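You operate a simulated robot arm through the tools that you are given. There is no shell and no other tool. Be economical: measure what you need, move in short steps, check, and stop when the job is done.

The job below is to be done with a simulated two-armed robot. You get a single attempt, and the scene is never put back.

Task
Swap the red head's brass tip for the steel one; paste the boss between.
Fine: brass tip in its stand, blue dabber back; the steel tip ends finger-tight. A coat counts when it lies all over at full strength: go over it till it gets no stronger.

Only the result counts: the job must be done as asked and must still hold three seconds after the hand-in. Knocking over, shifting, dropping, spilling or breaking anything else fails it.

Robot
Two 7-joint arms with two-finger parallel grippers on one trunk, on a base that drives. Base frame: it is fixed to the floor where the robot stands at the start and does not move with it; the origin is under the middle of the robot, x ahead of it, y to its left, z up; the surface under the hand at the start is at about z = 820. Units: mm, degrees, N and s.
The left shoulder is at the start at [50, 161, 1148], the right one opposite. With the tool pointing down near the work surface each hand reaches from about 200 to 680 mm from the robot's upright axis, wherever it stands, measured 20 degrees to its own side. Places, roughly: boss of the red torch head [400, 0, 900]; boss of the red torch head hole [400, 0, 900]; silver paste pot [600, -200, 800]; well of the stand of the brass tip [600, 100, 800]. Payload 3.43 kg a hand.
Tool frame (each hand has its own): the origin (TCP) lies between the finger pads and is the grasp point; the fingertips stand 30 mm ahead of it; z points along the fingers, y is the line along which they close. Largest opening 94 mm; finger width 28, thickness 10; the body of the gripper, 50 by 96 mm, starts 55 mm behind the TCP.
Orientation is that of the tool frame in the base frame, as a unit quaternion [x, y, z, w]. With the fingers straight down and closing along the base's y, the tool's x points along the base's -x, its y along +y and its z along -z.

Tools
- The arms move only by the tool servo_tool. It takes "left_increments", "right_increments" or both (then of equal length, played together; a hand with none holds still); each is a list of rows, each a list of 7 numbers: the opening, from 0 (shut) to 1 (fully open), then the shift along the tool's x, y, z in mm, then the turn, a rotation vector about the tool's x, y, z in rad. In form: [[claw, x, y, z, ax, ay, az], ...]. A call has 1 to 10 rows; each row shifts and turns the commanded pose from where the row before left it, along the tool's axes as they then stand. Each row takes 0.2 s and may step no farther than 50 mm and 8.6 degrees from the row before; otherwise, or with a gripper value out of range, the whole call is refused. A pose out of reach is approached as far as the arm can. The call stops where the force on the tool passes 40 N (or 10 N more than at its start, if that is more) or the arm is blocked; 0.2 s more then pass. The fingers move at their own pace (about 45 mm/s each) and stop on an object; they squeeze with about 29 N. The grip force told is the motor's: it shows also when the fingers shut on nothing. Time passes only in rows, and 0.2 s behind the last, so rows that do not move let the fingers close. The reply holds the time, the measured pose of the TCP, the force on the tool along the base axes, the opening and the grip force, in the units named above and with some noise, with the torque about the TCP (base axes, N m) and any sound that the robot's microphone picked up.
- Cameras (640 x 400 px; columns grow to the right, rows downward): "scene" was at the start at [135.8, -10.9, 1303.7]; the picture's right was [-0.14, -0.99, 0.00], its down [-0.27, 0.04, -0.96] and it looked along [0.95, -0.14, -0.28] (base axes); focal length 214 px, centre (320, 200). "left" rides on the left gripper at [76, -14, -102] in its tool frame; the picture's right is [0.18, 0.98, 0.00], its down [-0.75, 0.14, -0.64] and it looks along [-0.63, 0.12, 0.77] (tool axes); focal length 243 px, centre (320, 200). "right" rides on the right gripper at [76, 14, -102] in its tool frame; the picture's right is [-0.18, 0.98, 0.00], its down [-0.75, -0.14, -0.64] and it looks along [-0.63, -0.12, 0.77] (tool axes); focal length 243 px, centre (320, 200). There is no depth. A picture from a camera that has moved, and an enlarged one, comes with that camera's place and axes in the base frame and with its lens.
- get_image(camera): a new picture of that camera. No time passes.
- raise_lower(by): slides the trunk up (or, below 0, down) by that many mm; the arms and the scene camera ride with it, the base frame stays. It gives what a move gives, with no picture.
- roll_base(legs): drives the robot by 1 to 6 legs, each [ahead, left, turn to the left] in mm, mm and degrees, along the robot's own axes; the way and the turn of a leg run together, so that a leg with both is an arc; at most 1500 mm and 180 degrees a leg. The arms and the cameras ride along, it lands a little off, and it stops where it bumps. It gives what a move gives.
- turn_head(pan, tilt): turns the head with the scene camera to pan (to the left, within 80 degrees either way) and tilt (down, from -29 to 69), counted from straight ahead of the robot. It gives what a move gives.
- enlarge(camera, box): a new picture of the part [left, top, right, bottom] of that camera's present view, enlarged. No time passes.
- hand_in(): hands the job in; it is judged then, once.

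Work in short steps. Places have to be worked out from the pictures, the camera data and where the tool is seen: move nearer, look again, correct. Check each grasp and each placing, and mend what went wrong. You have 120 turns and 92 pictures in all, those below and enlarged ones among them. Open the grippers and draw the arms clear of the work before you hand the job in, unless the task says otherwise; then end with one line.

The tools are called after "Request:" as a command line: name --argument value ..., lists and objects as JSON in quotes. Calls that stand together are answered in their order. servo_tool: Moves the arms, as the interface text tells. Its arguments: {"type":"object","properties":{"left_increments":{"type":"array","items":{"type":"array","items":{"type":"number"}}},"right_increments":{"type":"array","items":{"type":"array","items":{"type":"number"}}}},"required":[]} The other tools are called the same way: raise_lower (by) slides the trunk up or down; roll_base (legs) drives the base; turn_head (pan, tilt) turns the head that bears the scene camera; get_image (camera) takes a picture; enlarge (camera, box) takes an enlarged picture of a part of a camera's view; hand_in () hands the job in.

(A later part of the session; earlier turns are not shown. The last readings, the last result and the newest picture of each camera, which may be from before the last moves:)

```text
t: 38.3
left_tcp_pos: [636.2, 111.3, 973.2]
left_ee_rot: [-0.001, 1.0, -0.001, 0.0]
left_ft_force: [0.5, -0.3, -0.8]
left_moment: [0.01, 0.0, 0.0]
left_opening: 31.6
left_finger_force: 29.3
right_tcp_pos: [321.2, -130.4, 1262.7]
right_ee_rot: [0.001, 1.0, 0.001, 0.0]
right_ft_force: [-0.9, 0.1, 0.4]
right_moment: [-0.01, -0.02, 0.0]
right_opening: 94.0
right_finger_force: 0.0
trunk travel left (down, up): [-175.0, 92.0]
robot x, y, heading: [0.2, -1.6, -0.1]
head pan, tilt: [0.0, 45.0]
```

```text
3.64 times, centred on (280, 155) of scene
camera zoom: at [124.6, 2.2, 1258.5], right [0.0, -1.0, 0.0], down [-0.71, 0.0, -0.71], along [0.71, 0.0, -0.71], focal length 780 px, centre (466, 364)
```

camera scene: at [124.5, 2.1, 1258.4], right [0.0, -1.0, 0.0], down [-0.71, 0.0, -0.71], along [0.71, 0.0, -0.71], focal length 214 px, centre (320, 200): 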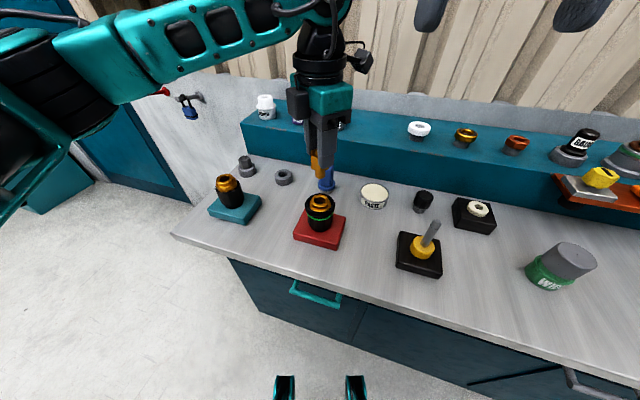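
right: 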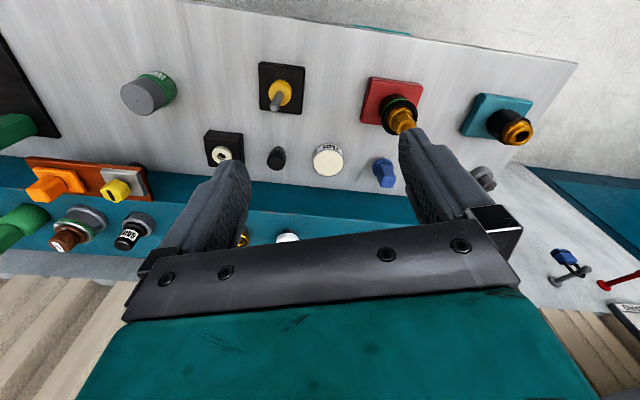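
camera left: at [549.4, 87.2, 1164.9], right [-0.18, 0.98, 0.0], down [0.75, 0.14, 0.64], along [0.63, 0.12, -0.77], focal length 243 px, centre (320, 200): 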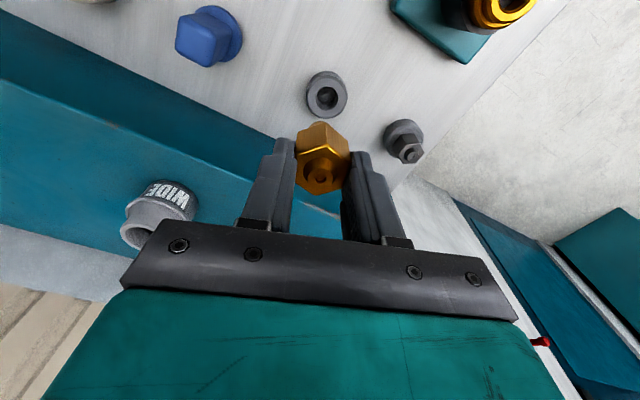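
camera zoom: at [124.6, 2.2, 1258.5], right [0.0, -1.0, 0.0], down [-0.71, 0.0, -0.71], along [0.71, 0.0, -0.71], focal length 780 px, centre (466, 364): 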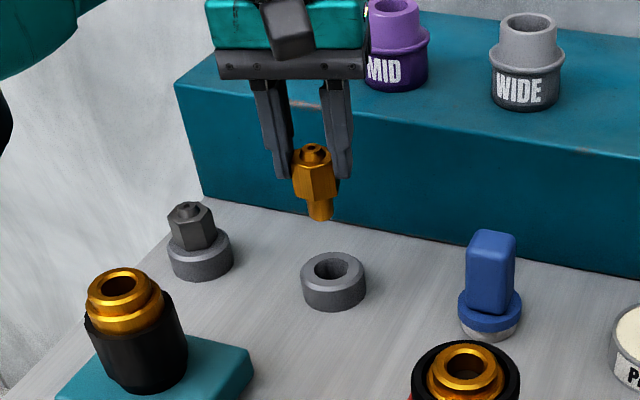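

Stand hole is nearly under the tip (about +1.5 mm x). Descend to just above contact, then slowly.

Request:
servo_tool --left_increments '[[0, -1.5, 0.7, 20, 0, 0, 0], [0, 0, 0, 20, 0, 0, 0], [0, 0, 0, 12, 0, 0, 0], [0, 0, 0, 6, 0, 0, 0], [0, 0, 0, 0, 0, 0, 0]]'

Request:
enlarge --camera "left" --box '[220, 20, 420, 220]'

Request:
enlarge --camera "scene" --box '[220, 100, 340, 210]'

```text
t: 39.5
left_tcp_pos: [636.5, 111.2, 913.6]
left_ee_rot: [-0.001, 1.0, -0.001, 0.0]
left_ft_force: [-0.2, 1.1, -0.8]
left_moment: [-0.01, 0.01, 0.0]
left_opening: 31.6
left_finger_force: 29.3
right_tcp_pos: [321.7, -130.0, 1263.6]
right_ee_rot: [0.001, 1.0, 0.0, 0.0]
right_ft_force: [-0.5, -0.9, -0.8]
right_moment: [-0.02, -0.02, 0.01]
right_opening: 93.9
right_finger_force: 0.1
trunk travel left (down, up): [-175.0, 92.0]
robot x, y, heading: [1.9, -0.6, -0.1]
head pan, tilt: [0.0, 45.0]
```

```text
2.00 times, centred on (320, 120) of left
camera zoom: at [560.7, 97.3, 1016.1], right [-0.19, 0.98, 0.0], down [0.75, 0.14, 0.64], along [0.63, 0.12, -0.77], focal length 485 px, centre (320, 360)
```

zoom: 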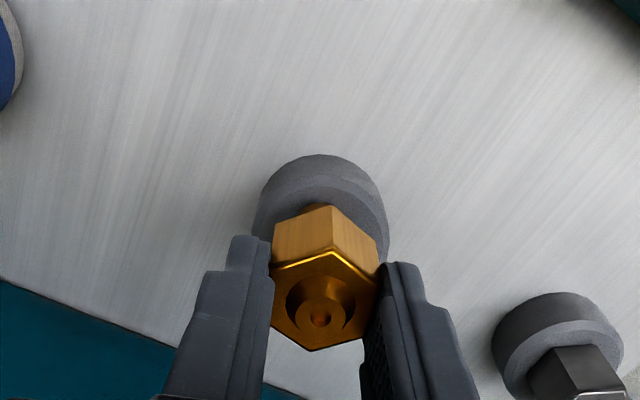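

```text
3.64 times, centred on (280, 155) of scene
camera zoom: at [124.7, 2.3, 1258.4], right [0.0, -1.0, 0.0], down [-0.71, 0.0, -0.71], along [0.71, 0.0, -0.71], focal length 780 px, centre (466, 364)
```

zoom: 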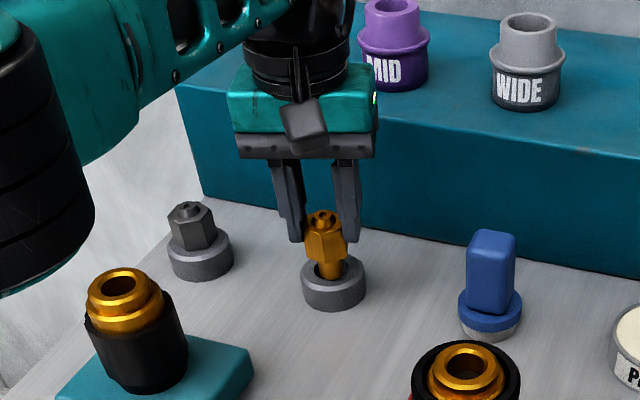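

Shank lines up over the well; descending in small steps until contact.

Request:
servo_tool --left_increments '[[0, 0, -0.5, 4, 0, 0, 0], [0, 0, 0, 4, 0, 0, 0], [0, 0, 0, 4, 0, 0, 0], [0, 0, 0, 3, 0, 0, 0], [0, 0, 0, 2, 0, 0, 0]]'

Request:
enlarge --camera "scene" --box '[220, 100, 340, 210]'

```text
t: 40.7
left_tcp_pos: [634.6, 110.9, 904.4]
left_ee_rot: [-0.001, 1.0, 0.0, 0.005]
left_ft_force: [3.2, -0.2, 32.6]
left_moment: [0.04, 0.07, -0.03]
left_opening: 31.3
left_finger_force: 28.9
right_tcp_pos: [318.7, -130.2, 1263.2]
right_ee_rot: [0.001, 1.0, 0.0, 0.002]
right_ft_force: [-0.7, 0.2, 0.7]
right_moment: [0.02, 0.03, 0.05]
right_opening: 94.0
right_finger_force: 0.0
trunk travel left (down, up): [-175.0, 92.0]
robot x, y, heading: [0.8, -0.8, -0.3]
head pan, tilt: [0.0, 45.0]
```

```text
3.64 times, centred on (280, 155) of scene
camera zoom: at [121.6, 1.6, 1259.2], right [0.0, -1.0, 0.0], down [-0.7, 0.0, -0.71], along [0.71, 0.0, -0.7], focal length 780 px, centre (466, 364)
```

zoom: 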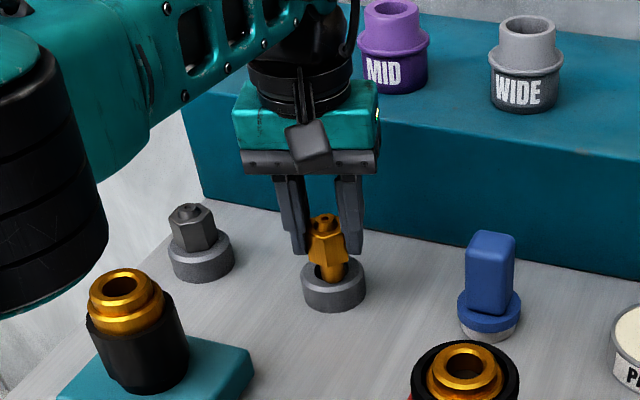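

Contact came early; I look closer to see which way it's off.

Request:
enlarge --camera "scene" --box '[290, 150, 330, 190]'

Request:
enlarge --camera "left" --box '[280, 80, 360, 160]'

```text
10.00 times, centred on (310, 170) of scene
camera zoom: at [121.6, 1.6, 1259.2], right [0.0, -1.0, 0.0], down [-0.7, 0.0, -0.71], along [0.71, 0.0, -0.7], focal length 2145 px, centre (420, 500)
```

zoom: 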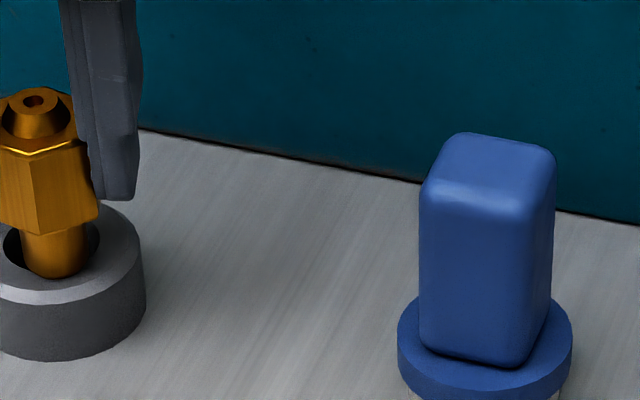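

```text
5.00 times, centred on (320, 120) of left
camera zoom: at [558.0, 95.8, 1005.3], right [-0.19, 0.98, 0.0], down [0.75, 0.14, 0.65], along [0.64, 0.12, -0.76], focal length 1213 px, centre (320, 600)
```

zoom: 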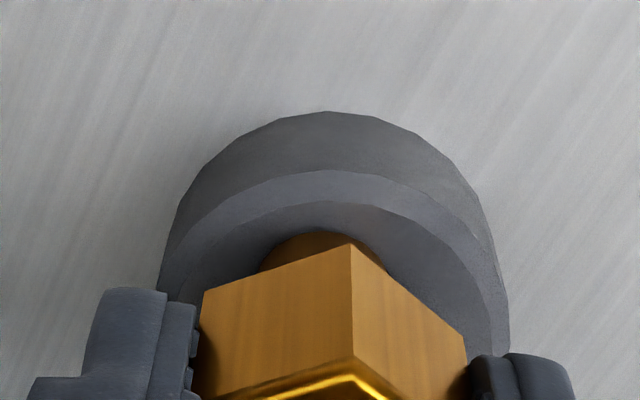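

The shank is against the robot-side rim of the well and slightly toward −y. I raise a bit, shift +3 x, +1.5 y, and retry.

Request:
servo_tool --left_increments '[[0, 0, 0, -12, 0, 0, 0], [0, -3, 1.5, 0, 0, 0, 0], [0, 0, 0, 4, 0, 0, 0], [0, 0, 0, 4, 0, 0, 0], [0, 0, 0, 3, 0, 0, 0], [0, 0, 0, 0, 0, 0, 0]]'

Request:
enlarge --camera "scene" --box '[260, 145, 310, 195]'

```text
t: 42.1
left_tcp_pos: [635.8, 110.5, 904.2]
left_ee_rot: [-0.002, 1.0, -0.002, 0.005]
left_ft_force: [2.6, 2.3, 27.8]
left_moment: [0.25, 0.09, -0.01]
left_opening: 31.1
left_finger_force: 29.3
left hand out of reach, approached as far as the arm can: row 2
right_tcp_pos: [319.1, -129.4, 1263.2]
right_ee_rot: [0.0, 1.0, 0.001, 0.002]
right_ft_force: [0.2, -0.7, -0.3]
right_moment: [0.01, 0.0, -0.02]
right_opening: 93.7
right_finger_force: 0.1
trunk travel left (down, up): [-175.0, 92.0]
robot x, y, heading: [-0.1, 4.3, 0.2]
head pan, tilt: [0.0, 45.0]
```

```text
8.00 times, centred on (285, 170) of scene
camera zoom: at [122.0, 2.0, 1259.2], right [0.0, -1.0, 0.0], down [-0.71, 0.0, -0.71], along [0.71, 0.0, -0.71], focal length 1716 px, centre (600, 440)
```

zoom: 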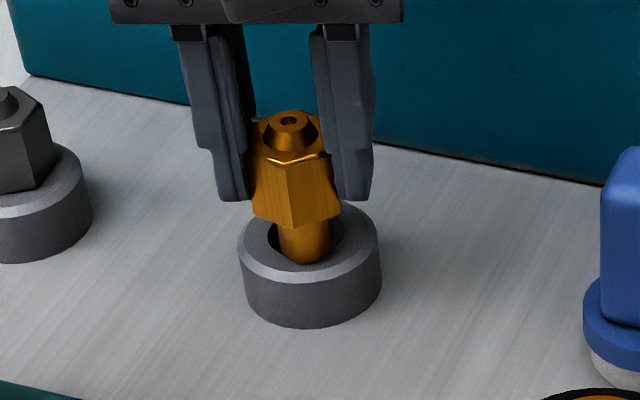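

The arm is at its reach limit, so I lift and drive the base 60 mm forward.

Request:
servo_tool --left_increments '[[0, 0, 0, -20, 0, 0, 0], [0, 0, 0, -40, 0, 0, 0], [0, 40, 0, -10, 0, 0, 0], [0, 20, 0, 0, 0, 0, 0]]'

Request:
roll_base --legs '[[60, 0, 0]]'

Request:
get_image --camera "left"

Request:
get_image --camera "scene"

```text
t: 43.1
left_tcp_pos: [577.4, 111.5, 967.8]
left_ee_rot: [-0.002, 1.0, -0.001, 0.0]
left_ft_force: [0.4, 0.5, -1.8]
left_moment: [-0.04, 0.02, -0.02]
left_opening: 31.3
left_finger_force: 28.8
right_tcp_pos: [322.1, -128.0, 1262.2]
right_ee_rot: [0.001, 1.0, 0.0, 0.0]
right_ft_force: [0.1, 0.3, -0.1]
right_moment: [-0.03, 0.03, -0.01]
right_opening: 94.2
right_finger_force: 0.0
trunk travel left (down, up): [-175.0, 92.0]
robot x, y, heading: [-1.6, -1.9, -0.1]
head pan, tilt: [0.0, 45.0]
```

```text
t: 44.1
left_tcp_pos: [637.2, 109.2, 967.9]
left_ee_rot: [-0.001, 1.0, -0.001, 0.0]
left_ft_force: [0.8, 0.4, -0.6]
left_moment: [0.01, 0.02, -0.04]
left_opening: 31.2
left_finger_force: 28.5
right_tcp_pos: [382.2, -130.3, 1260.1]
right_ee_rot: [0.001, 1.0, 0.001, 0.0]
right_ft_force: [-0.6, 0.2, 0.1]
right_moment: [0.02, 0.02, -0.01]
right_opening: 94.1
right_finger_force: 0.0
trunk travel left (down, up): [-175.0, 92.0]
robot x, y, heading: [61.9, 0.0, -0.0]
head pan, tilt: [0.0, 45.0]
```

```text
56 pictures are left
camera left: at [561.6, 94.9, 1070.6], right [-0.18, 0.98, 0.0], down [0.75, 0.14, 0.64], along [0.63, 0.12, -0.77], focal length 243 px, centre (320, 200)
```

left: 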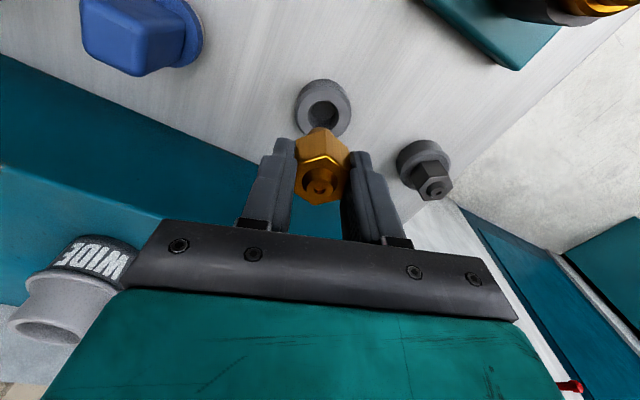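

```text
55 pictures are left
camera scene: at [185.2, 2.0, 1258.3], right [0.0, -1.0, 0.0], down [-0.71, 0.0, -0.71], along [0.71, 0.0, -0.71], focal length 214 px, centre (320, 200)
```

scene: 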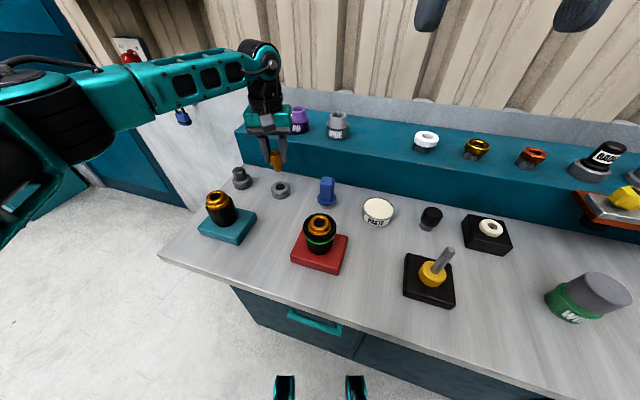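

Drive OK. Move to (639.5, 111) and descend to just above the rim, then look.

Request:
servo_tool --left_increments '[[0, -2.5, 1.8, 20, 0, 0, 0], [0, 0, 0, 20, 0, 0, 0], [0, 0, 0, 12, 0, 0, 0], [0, 0, 0, 0, 0, 0, 0]]'

Request:
enlarge --camera "scene" --box '[255, 160, 305, 210]'

```text
t: 45.1
left_tcp_pos: [640.4, 110.3, 916.5]
left_ee_rot: [0.0, 1.0, -0.001, 0.001]
left_ft_force: [0.2, 0.5, -1.2]
left_moment: [0.0, 0.0, -0.01]
left_opening: 31.3
left_finger_force: 28.7
right_tcp_pos: [381.3, -129.4, 1261.6]
right_ee_rot: [0.0, 1.0, 0.001, -0.001]
right_ft_force: [0.1, -0.8, 0.3]
right_moment: [0.04, -0.01, 0.01]
right_opening: 94.2
right_finger_force: 0.1
trunk travel left (down, up): [-175.0, 92.0]
robot x, y, heading: [59.4, 0.3, -0.4]
head pan, tilt: [0.0, 45.0]
```

```text
8.00 times, centred on (280, 185) of scene
camera zoom: at [184.3, 2.0, 1258.5], right [0.0, -1.0, 0.0], down [-0.71, 0.0, -0.71], along [0.71, 0.0, -0.71], focal length 1716 px, centre (640, 320)
```

zoom: 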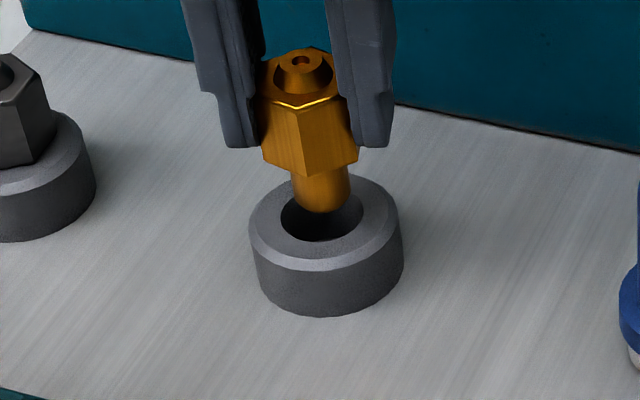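

Centred over the hole. Descend slowly.

Request:
servo_tool --left_increments '[[0, 0, 0, 6, 0, 0, 0], [0, 0, 0, 5, 0, 0, 0], [0, 0, 0, 5, 0, 0, 0], [0, 0, 0, 4, 0, 0, 0], [0, 0, 0, 3, 0, 0, 0], [0, 0, 0, 0, 0, 0, 0]]'

Request:
enlarge --camera "scene" --box '[255, 160, 305, 210]'

```text
t: 46.5
left_tcp_pos: [641.6, 111.2, 893.2]
left_ee_rot: [0.0, 1.0, -0.001, 0.002]
left_ft_force: [11.3, 1.0, -0.1]
left_moment: [0.04, -0.59, 0.02]
left_opening: 31.5
left_finger_force: 28.6
right_tcp_pos: [382.0, -130.8, 1261.0]
right_ee_rot: [0.001, 1.0, 0.002, 0.0]
right_ft_force: [-1.4, -1.5, 0.2]
right_moment: [0.0, -0.03, 0.0]
right_opening: 93.9
right_finger_force: 0.1
trunk travel left (down, up): [-175.0, 92.0]
robot x, y, heading: [64.4, 2.4, 0.1]
head pan, tilt: [0.0, 45.0]
```

```text
8.00 times, centred on (280, 185) of scene
camera zoom: at [185.3, 2.0, 1258.3], right [0.0, -1.0, 0.0], down [-0.71, 0.0, -0.71], along [0.71, 0.0, -0.71], focal length 1716 px, centre (640, 320)
```

zoom: 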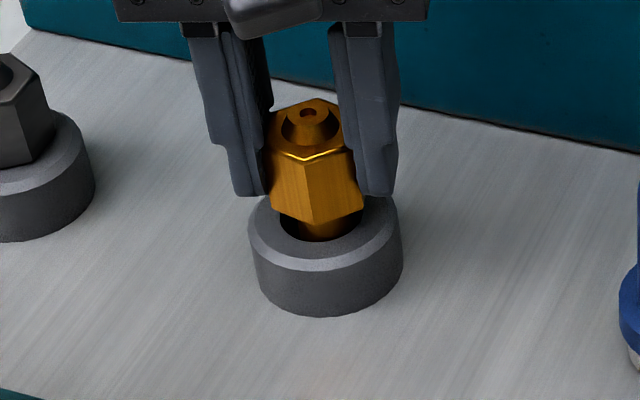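

Shank is in, pressing the near wall with 11 N; shift +1.5 x and go on down to contact.

Request:
servo_tool --left_increments '[[0, -1.5, 0, 0, 0, 0, 0], [0, 0, 0, 3, 0, 0, 0], [0, 0, 0, 2, 0, 0, 0], [0, 0, 0, 1.5, 0, 0, 0], [0, 0, 0, 0, 0, 0, 0]]'

Request:
enlarge --camera "scene" --box '[255, 160, 305, 210]'

```text
t: 47.7
left_tcp_pos: [642.0, 110.9, 888.5]
left_ee_rot: [0.0, 1.0, -0.001, 0.001]
left_ft_force: [12.1, -1.6, 4.5]
left_moment: [-0.06, -0.63, 0.0]
left_opening: 31.5
left_finger_force: 28.6
right_tcp_pos: [381.6, -129.8, 1261.8]
right_ee_rot: [0.002, 1.0, 0.0, 0.0]
right_ft_force: [0.1, -0.1, -0.3]
right_moment: [0.0, -0.03, 0.01]
right_opening: 93.8
right_finger_force: 0.2
trunk travel left (down, up): [-175.0, 92.0]
robot x, y, heading: [59.0, 1.0, 0.2]
head pan, tilt: [0.0, 45.0]
```

```text
8.00 times, centred on (280, 185) of scene
camera zoom: at [185.0, 1.7, 1258.4], right [0.0, -1.0, 0.0], down [-0.71, 0.0, -0.71], along [0.71, 0.0, -0.71], focal length 1716 px, centre (640, 320)
```

zoom: 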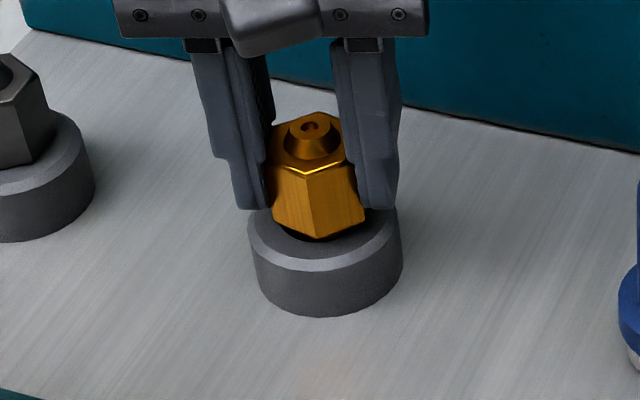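

Nearly seated; a last small press, then release.

Request:
servo_tool --left_increments '[[0, -1, 0, 1, 0, 0, 0], [0, 0, 0, 1, 0, 0, 0], [0, 0, 0, 0, 0, 0, 0]]'

```text
t: 48.5
left_tcp_pos: [641.6, 111.2, 883.7]
left_ee_rot: [0.0, 1.0, -0.001, -0.001]
left_ft_force: [8.4, -0.6, 1.9]
left_moment: [-0.04, -0.44, -0.03]
left_opening: 31.4
left_finger_force: 29.9
right_tcp_pos: [381.8, -130.4, 1261.9]
right_ee_rot: [0.001, 1.0, 0.001, 0.0]
right_ft_force: [-0.7, 0.1, -0.2]
right_moment: [0.01, 0.01, 0.01]
right_opening: 94.1
right_finger_force: 0.1
trunk travel left (down, up): [-175.0, 92.0]
robot x, y, heading: [61.4, 2.8, 0.0]
head pan, tilt: [0.0, 45.0]
```

Still no floor contact but only a millimetre or so can remain; fingertips near rim, so I release and look.

Request:
servo_tool --left_increments '[[0.5, 0, 0, 0, 0, 0, 0], [0.5, 0, 0, 0, 0, 0, 0], [0.5, 0, 0, 0, 0, 0, 0], [0.6, 0, 0, -20, 0, 0, 0], [0.6, 0, 0, -40, 0, 0, 0], [0.6, 0, 0, -40, 0, 0, 0]]'

Request:
enlarge --camera "scene" --box '[225, 140, 325, 220]'

Request:
enlarge --camera "left" --box '[270, 50, 470, 200]'

```text
t: 49.9
left_tcp_pos: [639.6, 113.6, 986.1]
left_ee_rot: [0.0, 1.0, -0.001, 0.0]
left_ft_force: [-0.5, 0.1, 0.5]
left_moment: [-0.02, -0.01, 0.01]
left_opening: 56.4
left_finger_force: 0.1
right_tcp_pos: [381.0, -130.9, 1261.4]
right_ee_rot: [0.001, 1.0, 0.001, 0.001]
right_ft_force: [0.3, 1.4, 0.0]
right_moment: [-0.01, -0.01, 0.0]
right_opening: 93.7
right_finger_force: 0.0
trunk travel left (down, up): [-175.0, 92.0]
robot x, y, heading: [57.7, -0.5, -0.1]
head pan, tilt: [0.0, 45.0]
```

```text
5.00 times, centred on (275, 180) of scene
camera zoom: at [184.0, 1.8, 1258.5], right [0.0, -1.0, 0.0], down [-0.71, 0.0, -0.71], along [0.71, 0.0, -0.71], focal length 1072 px, centre (545, 300)
```

zoom: 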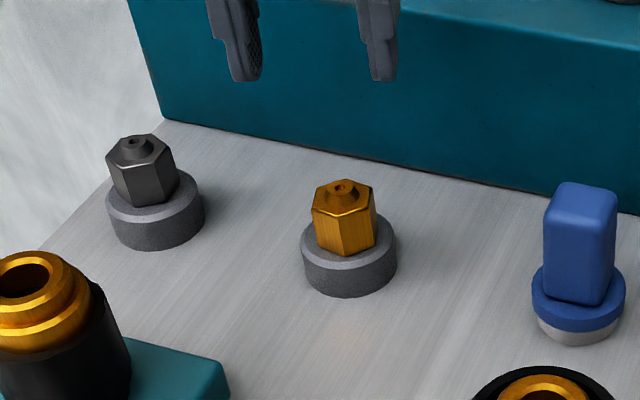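

```text
2.67 times, centred on (370, 125) of left
camera zoom: at [564.0, 97.9, 1089.0], right [-0.18, 0.98, 0.0], down [0.75, 0.14, 0.64], along [0.63, 0.12, -0.77], focal length 647 px, centre (187, 400)
```

zoom: 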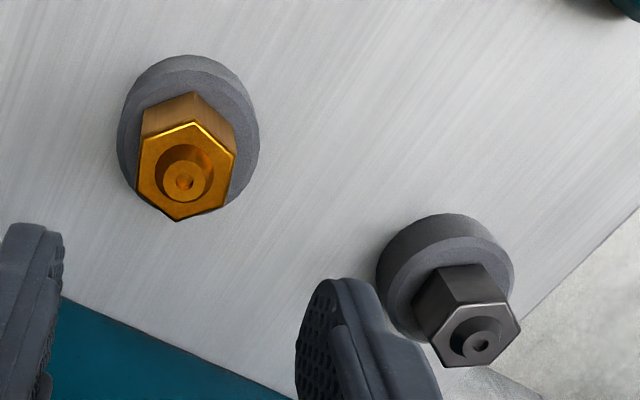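

Brass tip is seated upright. Now the blue dabber with the right hand: park the left hand to the left and up, bring the right over the dabber (≈(600,−17), top z≈920).

Request:
servo_tool --left_increments '[[1, 20, 20, -20, 0, 0, 0], [1, 20, 30, -20, 0, 0, 0], [1, 20, 30, -20, 0, 0, 0], [1, 20, 30, -20, 0, 0, 0], [1, 20, 30, -20, 0, 0, 0]]'

Request:
servo_tool --right_increments '[[1, -30, 19, 30, 0, 0, 0], [1, -30, 19, 30, 0, 0, 0], [1, -30, 19, 30, 0, 0, 0], [1, -30, 19, 30, 0, 0, 0], [1, -30, 19, 30, 0, 0, 0], [1, -30, 19, 30, 0, 0, 0], [1, -20, 0, 20, 0, 0, 0], [1, 0, 0, 0, 0, 0, 0]]'

Request:
get_image --camera "right"

Request:
enlarge --camera "scene" --box '[290, 160, 410, 260]'

```text
t: 51.1
left_tcp_pos: [540.3, 251.9, 1084.0]
left_ee_rot: [0.0, 1.0, 0.0, 0.001]
left_ft_force: [-0.4, 0.4, -0.1]
left_moment: [0.01, 0.0, 0.0]
left_opening: 93.7
left_finger_force: 0.1
right_tcp_pos: [379.9, -129.3, 1261.6]
right_ee_rot: [0.001, 1.0, 0.001, 0.001]
right_ft_force: [0.3, 0.6, 0.0]
right_moment: [-0.01, 0.0, 0.01]
right_opening: 94.0
right_finger_force: 0.1
trunk travel left (down, up): [-175.0, 92.0]
robot x, y, heading: [58.3, -2.2, -0.0]
head pan, tilt: [0.0, 45.0]
```

```text
t: 52.9
left_tcp_pos: [539.4, 250.8, 1082.7]
left_ee_rot: [0.0, 1.0, -0.001, 0.0]
left_ft_force: [0.0, -0.2, 0.5]
left_moment: [0.0, 0.0, -0.03]
left_opening: 94.1
left_finger_force: 0.1
right_tcp_pos: [580.6, -17.7, 1060.1]
right_ee_rot: [0.001, 1.0, 0.001, 0.0]
right_ft_force: [-0.1, -0.7, -0.3]
right_moment: [0.01, -0.02, 0.0]
right_opening: 94.0
right_finger_force: 0.0
trunk travel left (down, up): [-175.0, 92.0]
robot x, y, heading: [58.2, 1.1, -0.1]
head pan, tilt: [0.0, 45.0]
```

```text
49 pictures are left
camera right: at [505.0, -2.1, 1163.5], right [0.19, 0.98, 0.0], down [0.75, -0.14, 0.64], along [0.63, -0.12, -0.77], focal length 243 px, centre (320, 200)
```

right: 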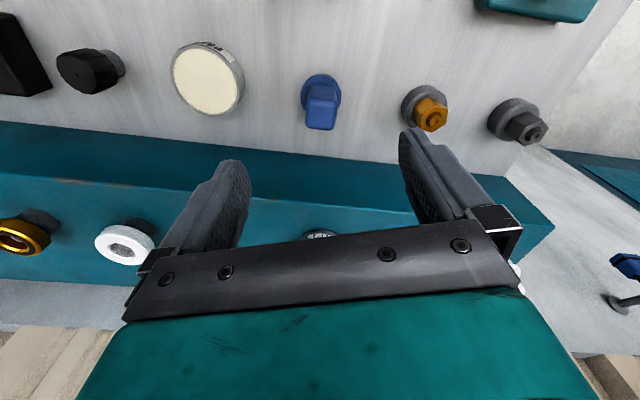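

```text
4.00 times, centred on (350, 210) of scene
camera zoom: at [184.2, 2.0, 1258.5], right [0.0, -1.0, 0.0], down [-0.71, 0.0, -0.71], along [0.71, 0.0, -0.71], focal length 858 px, centre (200, 160)
```

zoom: 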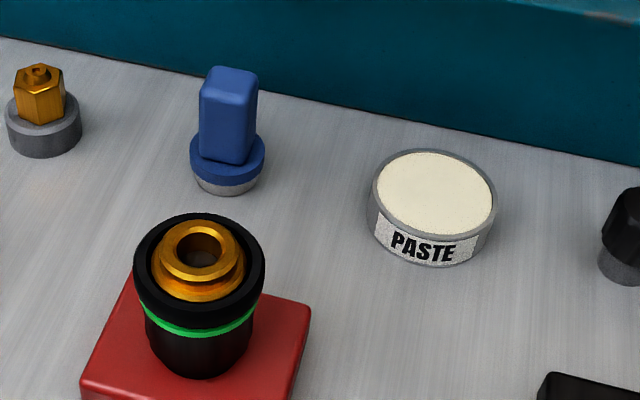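

Pad of the dabber is underneath. I move over it and zoom for handle orientation.

Request:
servo_tool --right_increments '[[1, -10, 0, 30, 0, 0, 0], [1, -10, 0, 30, 0, 0, 0], [1, 0, 0, 0, 0, 0, 0]]'

Request:
enlarge --camera "right" --box '[240, 60, 400, 220]'

Request:
enlarge --camera "scene" --box '[300, 160, 360, 220]'

```text
t: 53.7
left_tcp_pos: [540.4, 250.9, 1083.5]
left_ee_rot: [0.0, 1.0, 0.0, 0.0]
left_ft_force: [0.0, -0.6, -0.3]
left_moment: [-0.04, 0.02, -0.01]
left_opening: 94.2
left_finger_force: 0.0
right_tcp_pos: [602.3, -17.2, 1000.6]
right_ee_rot: [0.001, 1.0, 0.0, 0.0]
right_ft_force: [0.1, 0.0, 0.5]
right_moment: [-0.02, -0.02, -0.01]
right_opening: 93.9
right_finger_force: 0.2
trunk travel left (down, up): [-175.0, 92.0]
robot x, y, heading: [60.5, 1.9, -0.1]
head pan, tilt: [0.0, 45.0]
```

```text
2.50 times, centred on (320, 140) of right
camera zoom: at [525.6, -2.1, 1103.9], right [0.19, 0.98, 0.0], down [0.75, -0.14, 0.64], along [0.63, -0.12, -0.77], focal length 606 px, centre (320, 350)
```

zoom: 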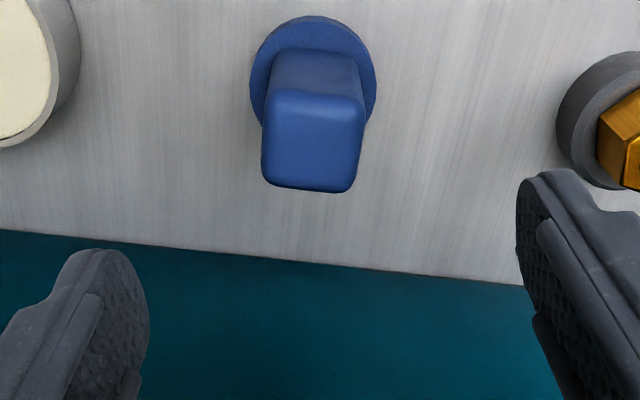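

```text
6.67 times, centred on (330, 190) of scene
camera zoom: at [184.2, 1.9, 1258.5], right [0.0, -1.0, 0.0], down [-0.71, 0.0, -0.71], along [0.71, 0.0, -0.71], focal length 1430 px, centre (253, 267)
```

zoom: 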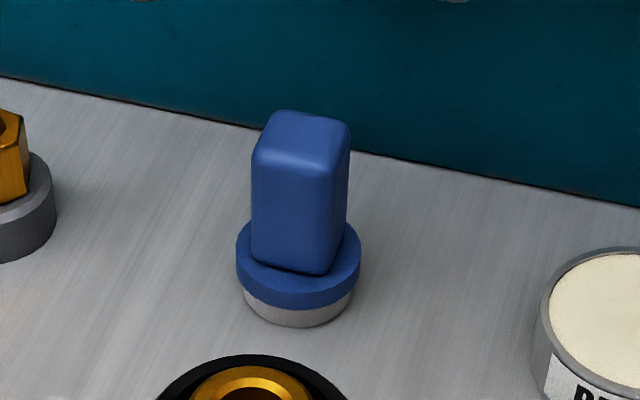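

Handle top centre (596, −18, 914), square rotated −15.5°. Align, descend to TCP z≈897 and grip.

Request:
servo_tool --right_increments '[[1, 5.5, -0.7, 20, 0, 0, 0], [1, 0, 0, 0, 0, 0, 0.135], [1, 0, 0, 0, 0, 0, 0.135], [1, 0, 0, 30, 0, 0, 0], [1, 0, 0, 0, 0, 0, 0]]'

Request:
enlarge --camera "right" --box '[240, 60, 400, 220]'

```text
t: 54.9
left_tcp_pos: [540.1, 251.0, 1084.0]
left_ee_rot: [0.0, 1.0, 0.0, 0.0]
left_ft_force: [1.0, 0.5, -0.6]
left_moment: [0.01, 0.04, 0.03]
left_opening: 93.8
left_finger_force: 0.0
right_tcp_pos: [596.1, -17.0, 949.9]
right_ee_rot: [0.136, 0.991, 0.001, 0.0]
right_ft_force: [-0.3, -0.8, -0.3]
right_moment: [-0.03, 0.01, 0.02]
right_opening: 94.1
right_finger_force: 0.1
trunk travel left (down, up): [-175.0, 92.0]
robot x, y, heading: [59.3, 2.4, -0.1]
head pan, tilt: [0.0, 45.0]
```

```text
2.50 times, centred on (320, 140) of right
camera zoom: at [526.1, 17.8, 1053.0], right [0.44, 0.9, 0.0], down [0.69, -0.34, 0.64], along [0.58, -0.28, -0.77], focal length 606 px, centre (320, 350)
```

zoom: 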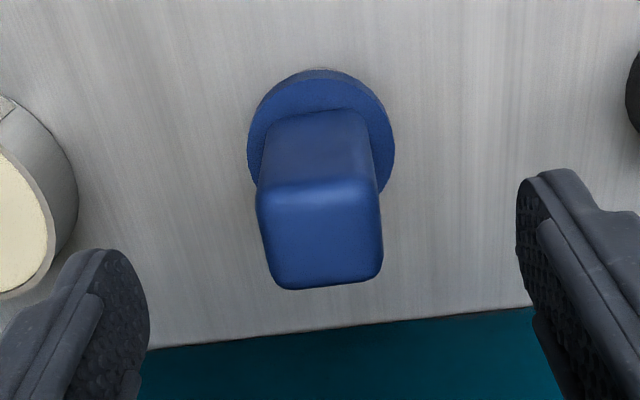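

Well centred; a small extra 3.5° yaw, then descend and grip.

Request:
servo_tool --right_increments '[[1, 0, 0, 20, 0, 0, 0.06], [1, 0, 0, 33, 0, 0, 0], [0, 0, 0, 0, 0, 0, 0], [0, 0, 0, 0, 0, 0, 0], [0, 0, 0, 0, 0, 0, 0], [0, 0, 0, 0, 0, 0, 0], [0, 0, 0, 0, 0, 0, 0]]'

Request:
enlarge --camera "scene" --box '[290, 160, 410, 260]'

```text
t: 56.5
left_tcp_pos: [540.0, 251.2, 1082.8]
left_ee_rot: [-0.001, 1.0, 0.0, 0.0]
left_ft_force: [0.2, -0.3, 0.0]
left_moment: [0.03, 0.0, -0.01]
left_opening: 94.0
left_finger_force: 0.1
right_tcp_pos: [597.9, -16.8, 896.6]
right_ee_rot: [0.165, 0.986, 0.001, 0.0]
right_ft_force: [-0.1, 0.7, 0.1]
right_moment: [0.0, 0.03, -0.02]
right_opening: 37.7
right_finger_force: 28.7
trunk travel left (down, up): [-175.0, 92.0]
robot x, y, heading: [59.5, 3.3, -0.1]
head pan, tilt: [0.0, 45.0]
```

```text
4.00 times, centred on (350, 210) of scene
camera zoom: at [184.3, 1.9, 1258.4], right [0.0, -1.0, 0.0], down [-0.71, 0.0, -0.71], along [0.71, 0.0, -0.71], focal length 858 px, centre (200, 160)
```

zoom: 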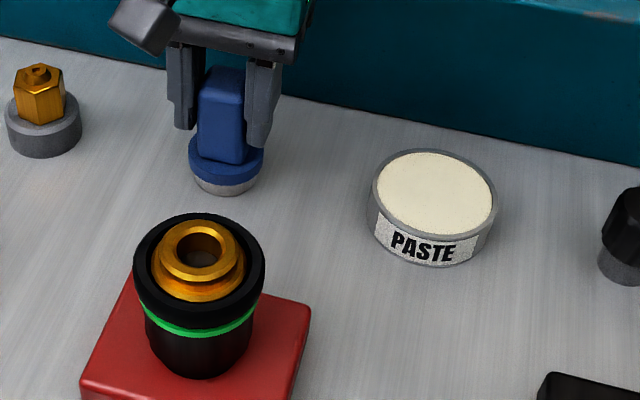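

Gripped. Lift 90 mm and carry it over the paste pot at ≈(551.5, −147, surface ~860).

Request:
servo_tool --right_increments '[[0, 0, 0, -10, 0, 0, 0], [0, 0, 0, -40, 0, 0, 0], [0, 0, 0, -40, 0, 0, 0], [0, 0.4, -46, 0, 0, 0, 0], [0, 0.4, -46, 0, 0, 0, 0], [0, 0.4, -46, 0, 0, 0, 0], [0, 0, 0, 0, 0, 0, 0]]'

Request:
enlarge --camera "scene" --box '[290, 140, 410, 260]'

Request:
enlarge --camera "right" --box '[220, 20, 420, 220]'

```text
t: 58.1
left_tcp_pos: [541.0, 251.4, 1082.9]
left_ee_rot: [0.0, 1.0, -0.001, 0.0]
left_ft_force: [0.6, 0.3, -0.4]
left_moment: [0.04, 0.02, 0.05]
left_opening: 93.9
left_finger_force: 0.1
right_tcp_pos: [550.9, -143.5, 991.4]
right_ee_rot: [0.166, 0.986, 0.001, 0.0]
right_ft_force: [-0.3, 0.7, -1.2]
right_moment: [-0.04, 0.01, 0.02]
right_opening: 37.8
right_finger_force: 29.2
trunk travel left (down, up): [-175.0, 92.0]
robot x, y, heading: [60.8, -0.2, -0.1]
head pan, tilt: [0.0, 45.0]
```

```text
3.33 times, centred on (350, 200) of scene
camera zoom: at [184.4, 2.2, 1258.4], right [0.0, -1.0, 0.0], down [-0.71, 0.0, -0.71], along [0.71, 0.0, -0.71], focal length 715 px, centre (220, 200)
```

zoom: 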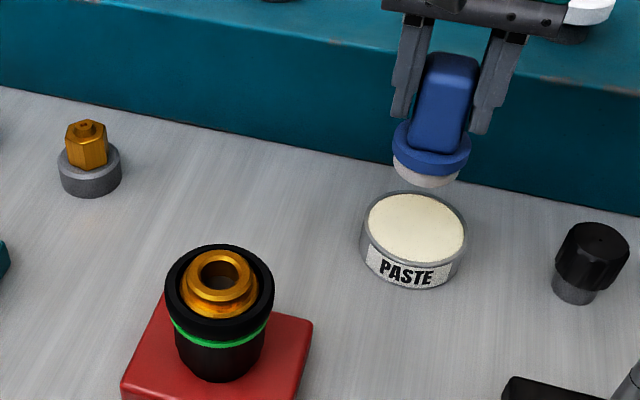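

```text
2.00 times, centred on (320, 120) of right
camera zoom: at [483.0, -105.1, 1093.9], right [0.49, 0.87, 0.0], down [0.67, -0.38, 0.64], along [0.56, -0.32, -0.77], focal length 485 px, centre (320, 360)
```

zoom: 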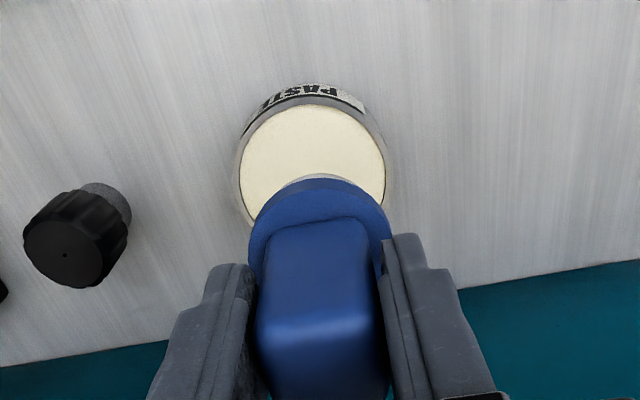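

Nearly over the pot; correct ~3 mm and lower, then small steps to contact.

Request:
servo_tool --right_increments '[[0, 1, -3.5, 20, 0, 0, 0], [0, 0, 0, 20, 0, 0, 0], [0, 0, 0, 5, 0, 0, 0], [0, 0, 0, 3, 0, 0, 0], [0, 0, 0, 2, 0, 0, 0], [0, 0, 0, 2, 0, 0, 0]]'

Request:
enlarge --camera "scene" --box '[330, 150, 430, 250]'

```text
t: 59.5
left_tcp_pos: [540.8, 251.6, 1084.0]
left_ee_rot: [0.0, 1.0, -0.001, 0.0]
left_ft_force: [0.1, -0.1, 0.0]
left_moment: [-0.01, -0.01, -0.04]
left_opening: 94.0
left_finger_force: 0.1
right_tcp_pos: [547.2, -150.9, 936.4]
right_ee_rot: [0.165, 0.986, 0.001, 0.001]
right_ft_force: [-0.9, 0.7, -0.8]
right_moment: [-0.03, -0.02, 0.02]
right_opening: 37.5
right_finger_force: 29.2
trunk travel left (down, up): [-175.0, 92.0]
robot x, y, heading: [58.7, -0.4, -0.1]
head pan, tilt: [0.0, 45.0]
```

```text
4.00 times, centred on (380, 200) of scene
camera zoom: at [184.3, 1.9, 1258.4], right [0.0, -1.0, 0.0], down [-0.71, 0.0, -0.71], along [0.71, 0.0, -0.71], focal length 858 px, centre (80, 200)
```

zoom: 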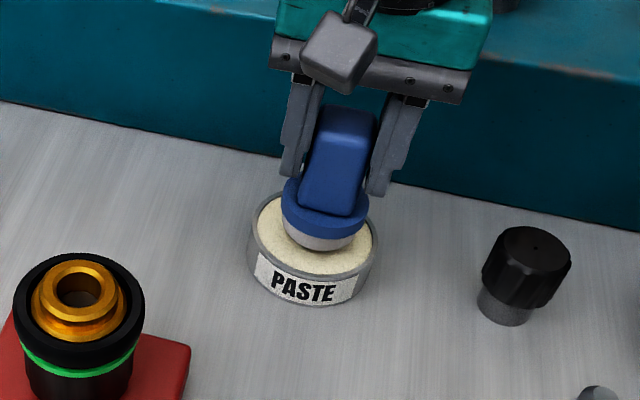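

Not touching yet; the pad is within the pot. Continue down in 2 mm steps.

Request:
servo_tool --right_increments '[[0, -2, 2, 0, 0, 0, 0], [0, 0, 0, 2, 0, 0, 0], [0, 0, 0, 2, 0, 0, 0], [0, 0, 0, 1.5, 0, 0, 0], [0, 0, 0, 1.5, 0, 0, 0], [0, 0, 0, 0, 0, 0, 0]]'

Request:
enlarge --camera "scene" --box '[330, 150, 430, 250]'

```text
t: 60.9
left_tcp_pos: [541.3, 250.9, 1083.8]
left_ee_rot: [0.0, 1.0, -0.001, 0.0]
left_ft_force: [-0.1, -0.2, 0.3]
left_moment: [0.0, -0.03, 0.02]
left_opening: 94.1
left_finger_force: 0.1
right_tcp_pos: [548.6, -149.4, 929.8]
right_ee_rot: [0.164, 0.986, 0.001, 0.001]
right_ft_force: [-0.5, 0.3, -1.2]
right_moment: [0.0, 0.01, 0.01]
right_opening: 37.5
right_finger_force: 29.1
trunk travel left (down, up): [-175.0, 92.0]
robot x, y, heading: [61.3, 2.5, 0.1]
head pan, tilt: [0.0, 45.0]
```

```text
4.00 times, centred on (380, 200) of scene
camera zoom: at [184.3, 1.9, 1258.4], right [0.0, -1.0, 0.0], down [-0.71, 0.0, -0.71], along [0.71, 0.0, -0.71], focal length 858 px, centre (80, 200)
```

zoom: 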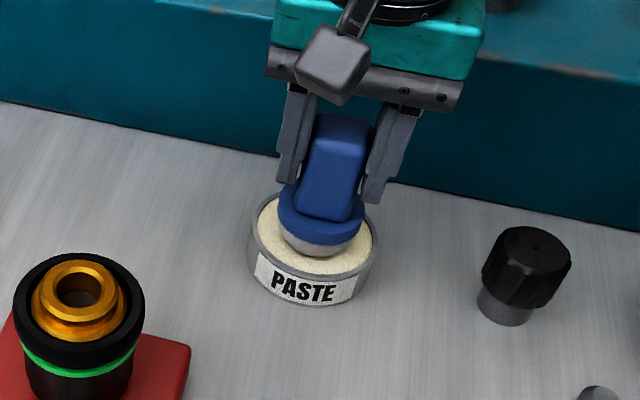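

Continue lowering until force is felt.

Request:
servo_tool --right_increments '[[0, 0, 0, 1.5, 0, 0, 0], [0, 0, 0, 1.5, 0, 0, 0], [0, 0, 0, 1.5, 0, 0, 0], [0, 0, 0, 1.5, 0, 0, 0], [0, 0, 0, 0, 0, 0, 0]]'

```text
t: 62.1
left_tcp_pos: [539.3, 251.2, 1086.2]
left_ee_rot: [0.0, 1.0, -0.001, 0.002]
left_ft_force: [0.4, 0.4, 0.3]
left_moment: [-0.03, 0.02, 0.02]
left_opening: 94.4
left_finger_force: 0.1
right_tcp_pos: [549.8, -147.8, 926.4]
right_ee_rot: [0.166, 0.986, 0.001, 0.003]
right_ft_force: [-6.5, -4.3, 22.5]
right_moment: [-0.21, 0.2, 0.01]
right_opening: 37.7
right_finger_force: 29.4
trunk travel left (down, up): [-175.0, 92.0]
robot x, y, heading: [60.3, 0.9, -0.1]
head pan, tilt: [0.0, 45.0]
```

Contact with 22 N. Lift and inspect the pad and paste.

Request:
servo_tool --right_increments '[[0, 0, 0, -10, 0, 0, 0], [0, 0, 0, -40, 0, 0, 0], [0, 0, 0, -50, 0, 0, 0], [0, 0, 0, -50, 0, 0, 0], [0, 0, 0, 0, 0, 0, 0]]'

Request:
enlarge --camera "scene" --box '[310, 120, 430, 260]'

```text
t: 63.3
left_tcp_pos: [541.3, 251.3, 1084.3]
left_ee_rot: [-0.001, 1.0, -0.001, 0.001]
left_ft_force: [0.4, 0.0, -1.4]
left_moment: [-0.01, -0.01, 0.02]
left_opening: 94.0
left_finger_force: 0.0
right_tcp_pos: [554.6, -148.0, 1076.4]
right_ee_rot: [0.167, 0.986, 0.002, 0.001]
right_ft_force: [0.7, -0.3, -1.3]
right_moment: [-0.01, 0.0, -0.02]
right_opening: 37.4
right_finger_force: 28.7
trunk travel left (down, up): [-175.0, 92.0]
robot x, y, heading: [62.4, -0.0, -0.1]
head pan, tilt: [0.0, 45.0]
```

```text
2.86 times, centred on (370, 190) of scene
camera zoom: at [184.4, 1.9, 1258.4], right [0.0, -1.0, 0.0], down [-0.71, 0.0, -0.71], along [0.71, 0.0, -0.71], focal length 613 px, centre (177, 229)
```

zoom: 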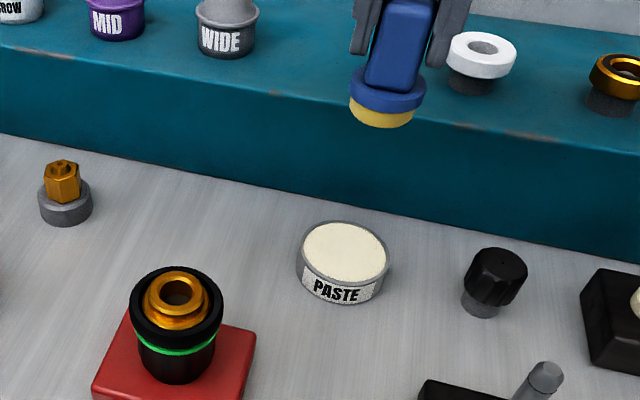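

The pad is loaded (yellow). Carry it over the boss at (445, 0).

Request:
servo_tool --right_increments '[[0, 37.6, 26.2, 0, 0, 0, 0], [0, 37.6, 26.2, 0, 0, 0, 0], [0, 37.6, 26.2, 0, 0, 0, 0], [0, 37.5, 26.2, 0, 0, 0, 0], [0, 0, 0, 20, 0, 0, 0], [0, 0, 0, 0, 0, 0, 0]]'

Request:
enlarge --camera "scene" --box '[270, 140, 390, 290]'

Request:
enlarge --camera "right" --box '[220, 20, 420, 220]'

```text
t: 64.7
left_tcp_pos: [541.7, 251.0, 1083.2]
left_ee_rot: [0.0, 1.0, -0.001, 0.001]
left_ft_force: [0.4, 0.3, 0.6]
left_moment: [-0.04, 0.0, -0.02]
left_opening: 94.3
left_finger_force: 0.1
right_tcp_pos: [443.2, 0.6, 1053.6]
right_ee_rot: [0.165, 0.986, 0.001, 0.001]
right_ft_force: [-0.3, 0.2, -0.7]
right_moment: [-0.03, -0.01, -0.02]
right_opening: 37.6
right_finger_force: 28.6
trunk travel left (down, up): [-175.0, 92.0]
robot x, y, heading: [54.7, 3.4, -0.1]
head pan, tilt: [0.0, 45.0]
```

```text
2.67 times, centred on (330, 215) of scene
camera zoom: at [184.3, 2.1, 1258.5], right [0.0, -1.0, 0.0], down [-0.71, 0.0, -0.71], along [0.71, 0.0, -0.71], focal length 572 px, centre (293, 160)
```

zoom: 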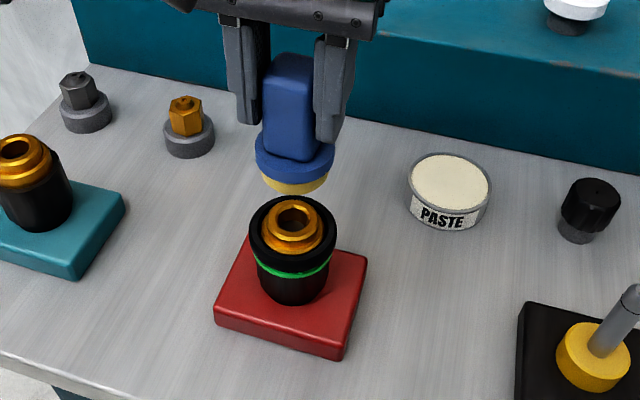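

```text
2.00 times, centred on (320, 120) of right
camera zoom: at [375.5, 39.3, 1156.3], right [0.49, 0.87, 0.0], down [0.67, -0.38, 0.64], along [0.56, -0.32, -0.77], focal length 485 px, centre (320, 360)
```

zoom: 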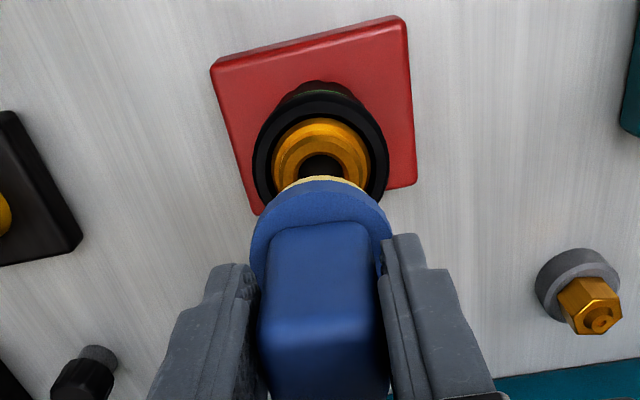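

Aligned. Lower to contact on the boss.

Request:
servo_tool --right_increments '[[0, -2, 0, 15, 0, 0, 0], [0, 0, 0, 10, 0, 0, 0], [0, 0, 0, 5, 0, 0, 0], [0, 0, 0, 3, 0, 0, 0], [0, 0, 0, 3, 0, 0, 0], [0, 0, 0, 2, 0, 0, 0], [0, 0, 0, 2, 0, 0, 0], [0, 0, 0, 2, 0, 0, 0]]'

Request:
enlarge --camera "scene" --box '[270, 160, 370, 260]'

```text
t: 66.5
left_tcp_pos: [540.0, 251.7, 1083.6]
left_ee_rot: [0.0, 1.0, -0.001, 0.0]
left_ft_force: [-1.2, 0.2, 0.1]
left_moment: [0.05, 0.0, 0.01]
left_opening: 93.9
left_finger_force: 0.0
right_tcp_pos: [444.3, -0.1, 1010.9]
right_ee_rot: [0.166, 0.986, 0.001, 0.0]
right_ft_force: [0.0, -0.4, -0.3]
right_moment: [0.03, 0.03, -0.01]
right_opening: 37.6
right_finger_force: 29.3
trunk travel left (down, up): [-175.0, 92.0]
robot x, y, heading: [61.4, 0.1, 0.2]
head pan, tilt: [0.0, 45.0]
```

```text
4.00 times, centred on (320, 210) of scene
camera zoom: at [184.3, 1.9, 1258.5], right [0.0, -1.0, 0.0], down [-0.71, 0.0, -0.71], along [0.71, 0.0, -0.71], focal length 858 px, centre (320, 160)
```

zoom: 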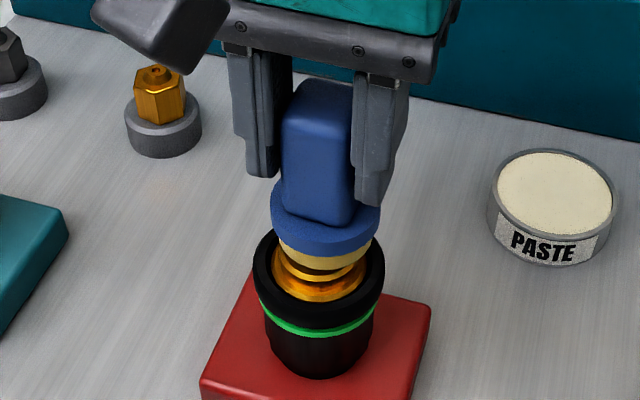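

Just about touching; keep lowering until force.

Request:
servo_tool --right_increments '[[0, -1, 0, 1.5, 0, 0, 0], [0, 0, 0, 1.5, 0, 0, 0], [0, 0, 0, 1.5, 0, 0, 0], [0, 0, 0, 1.5, 0, 0, 0]]'

```text
t: 67.5
left_tcp_pos: [540.7, 251.2, 1084.8]
left_ee_rot: [0.0, 1.0, -0.001, 0.001]
left_ft_force: [-0.5, -0.7, 0.5]
left_moment: [0.04, 0.0, -0.01]
left_opening: 93.8
left_finger_force: 0.0
right_tcp_pos: [445.3, -2.2, 1008.7]
right_ee_rot: [0.166, 0.986, 0.002, 0.002]
right_ft_force: [0.3, -2.2, 11.5]
right_moment: [-0.18, -0.13, -0.02]
right_opening: 37.5
right_finger_force: 29.0
trunk travel left (down, up): [-175.0, 92.0]
robot x, y, heading: [60.6, -0.3, -0.1]
head pan, tilt: [0.0, 45.0]
```

In contact (11.5 N). Rub with small circles and twists, then lift and inspect.

Request:
servo_tool --right_increments '[[0, 4, 0, 0, 0, 0, 0.1], [0, -4, 4, 0, 0, 0, 0.1], [0, -4, -4, 0, 0, 0, -0.1], [0, 4, -4, 0, 0, 0, -0.1], [0, 4, 4, 0, 0, 0, -0.1], [0, -4, 4, 0, 0, 0, -0.1], [0, -4, -4, 0, 0, 0, 0.1], [0, 4, -4, 0, 0, 0, 0.1], [0, 0, 4, 0, 0, 0, 0], [0, 0, 0, 0, 0, 0, 0]]'

Request:
servo_tool --right_increments '[[0, 0, 0, -20, 0, 0, 0], [0, 0, 0, -40, 0, 0, 0], [0, -40, 0, 0, 0, 0, 0], [0, -40, 0, 0, 0, 0, 0]]'

Request:
enlarge --camera "scene" --box '[280, 160, 380, 260]'

```text
t: 69.7
left_tcp_pos: [539.8, 251.6, 1084.7]
left_ee_rot: [0.0, 1.0, 0.0, 0.001]
left_ft_force: [0.3, 0.6, -0.5]
left_moment: [0.01, 0.01, -0.02]
left_opening: 93.7
left_finger_force: 0.0
right_tcp_pos: [444.5, -1.8, 1007.7]
right_ee_rot: [0.167, 0.986, 0.001, 0.003]
right_ft_force: [6.6, -1.7, 28.3]
right_moment: [-0.29, -0.46, -0.08]
right_opening: 37.5
right_finger_force: 29.4
trunk travel left (down, up): [-175.0, 92.0]
robot x, y, heading: [60.4, -1.3, 0.1]
head pan, tilt: [0.0, 45.0]
```

```text
t: 70.7
left_tcp_pos: [540.9, 251.8, 1083.7]
left_ee_rot: [0.0, 1.0, -0.001, 0.0]
left_ft_force: [-0.1, 0.1, -0.5]
left_moment: [0.01, 0.01, -0.03]
left_opening: 94.1
left_finger_force: 0.1
right_tcp_pos: [519.8, -28.2, 1065.2]
right_ee_rot: [0.165, 0.986, 0.001, 0.0]
right_ft_force: [-0.8, 0.8, -0.5]
right_moment: [-0.02, 0.02, 0.03]
right_opening: 37.4
right_finger_force: 29.6
trunk travel left (down, up): [-175.0, 92.0]
robot x, y, heading: [59.4, 0.4, 0.0]
head pan, tilt: [0.0, 45.0]
```

```text
4.00 times, centred on (330, 210) of scene
camera zoom: at [184.5, 1.8, 1258.4], right [0.0, -1.0, 0.0], down [-0.71, 0.0, -0.71], along [0.71, 0.0, -0.71], focal length 858 px, centre (280, 160)
```

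zoom: 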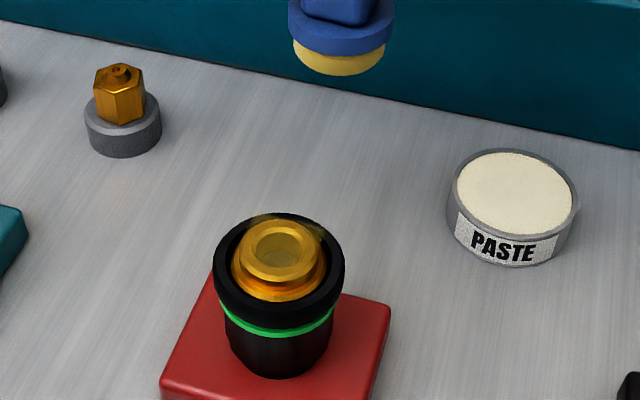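

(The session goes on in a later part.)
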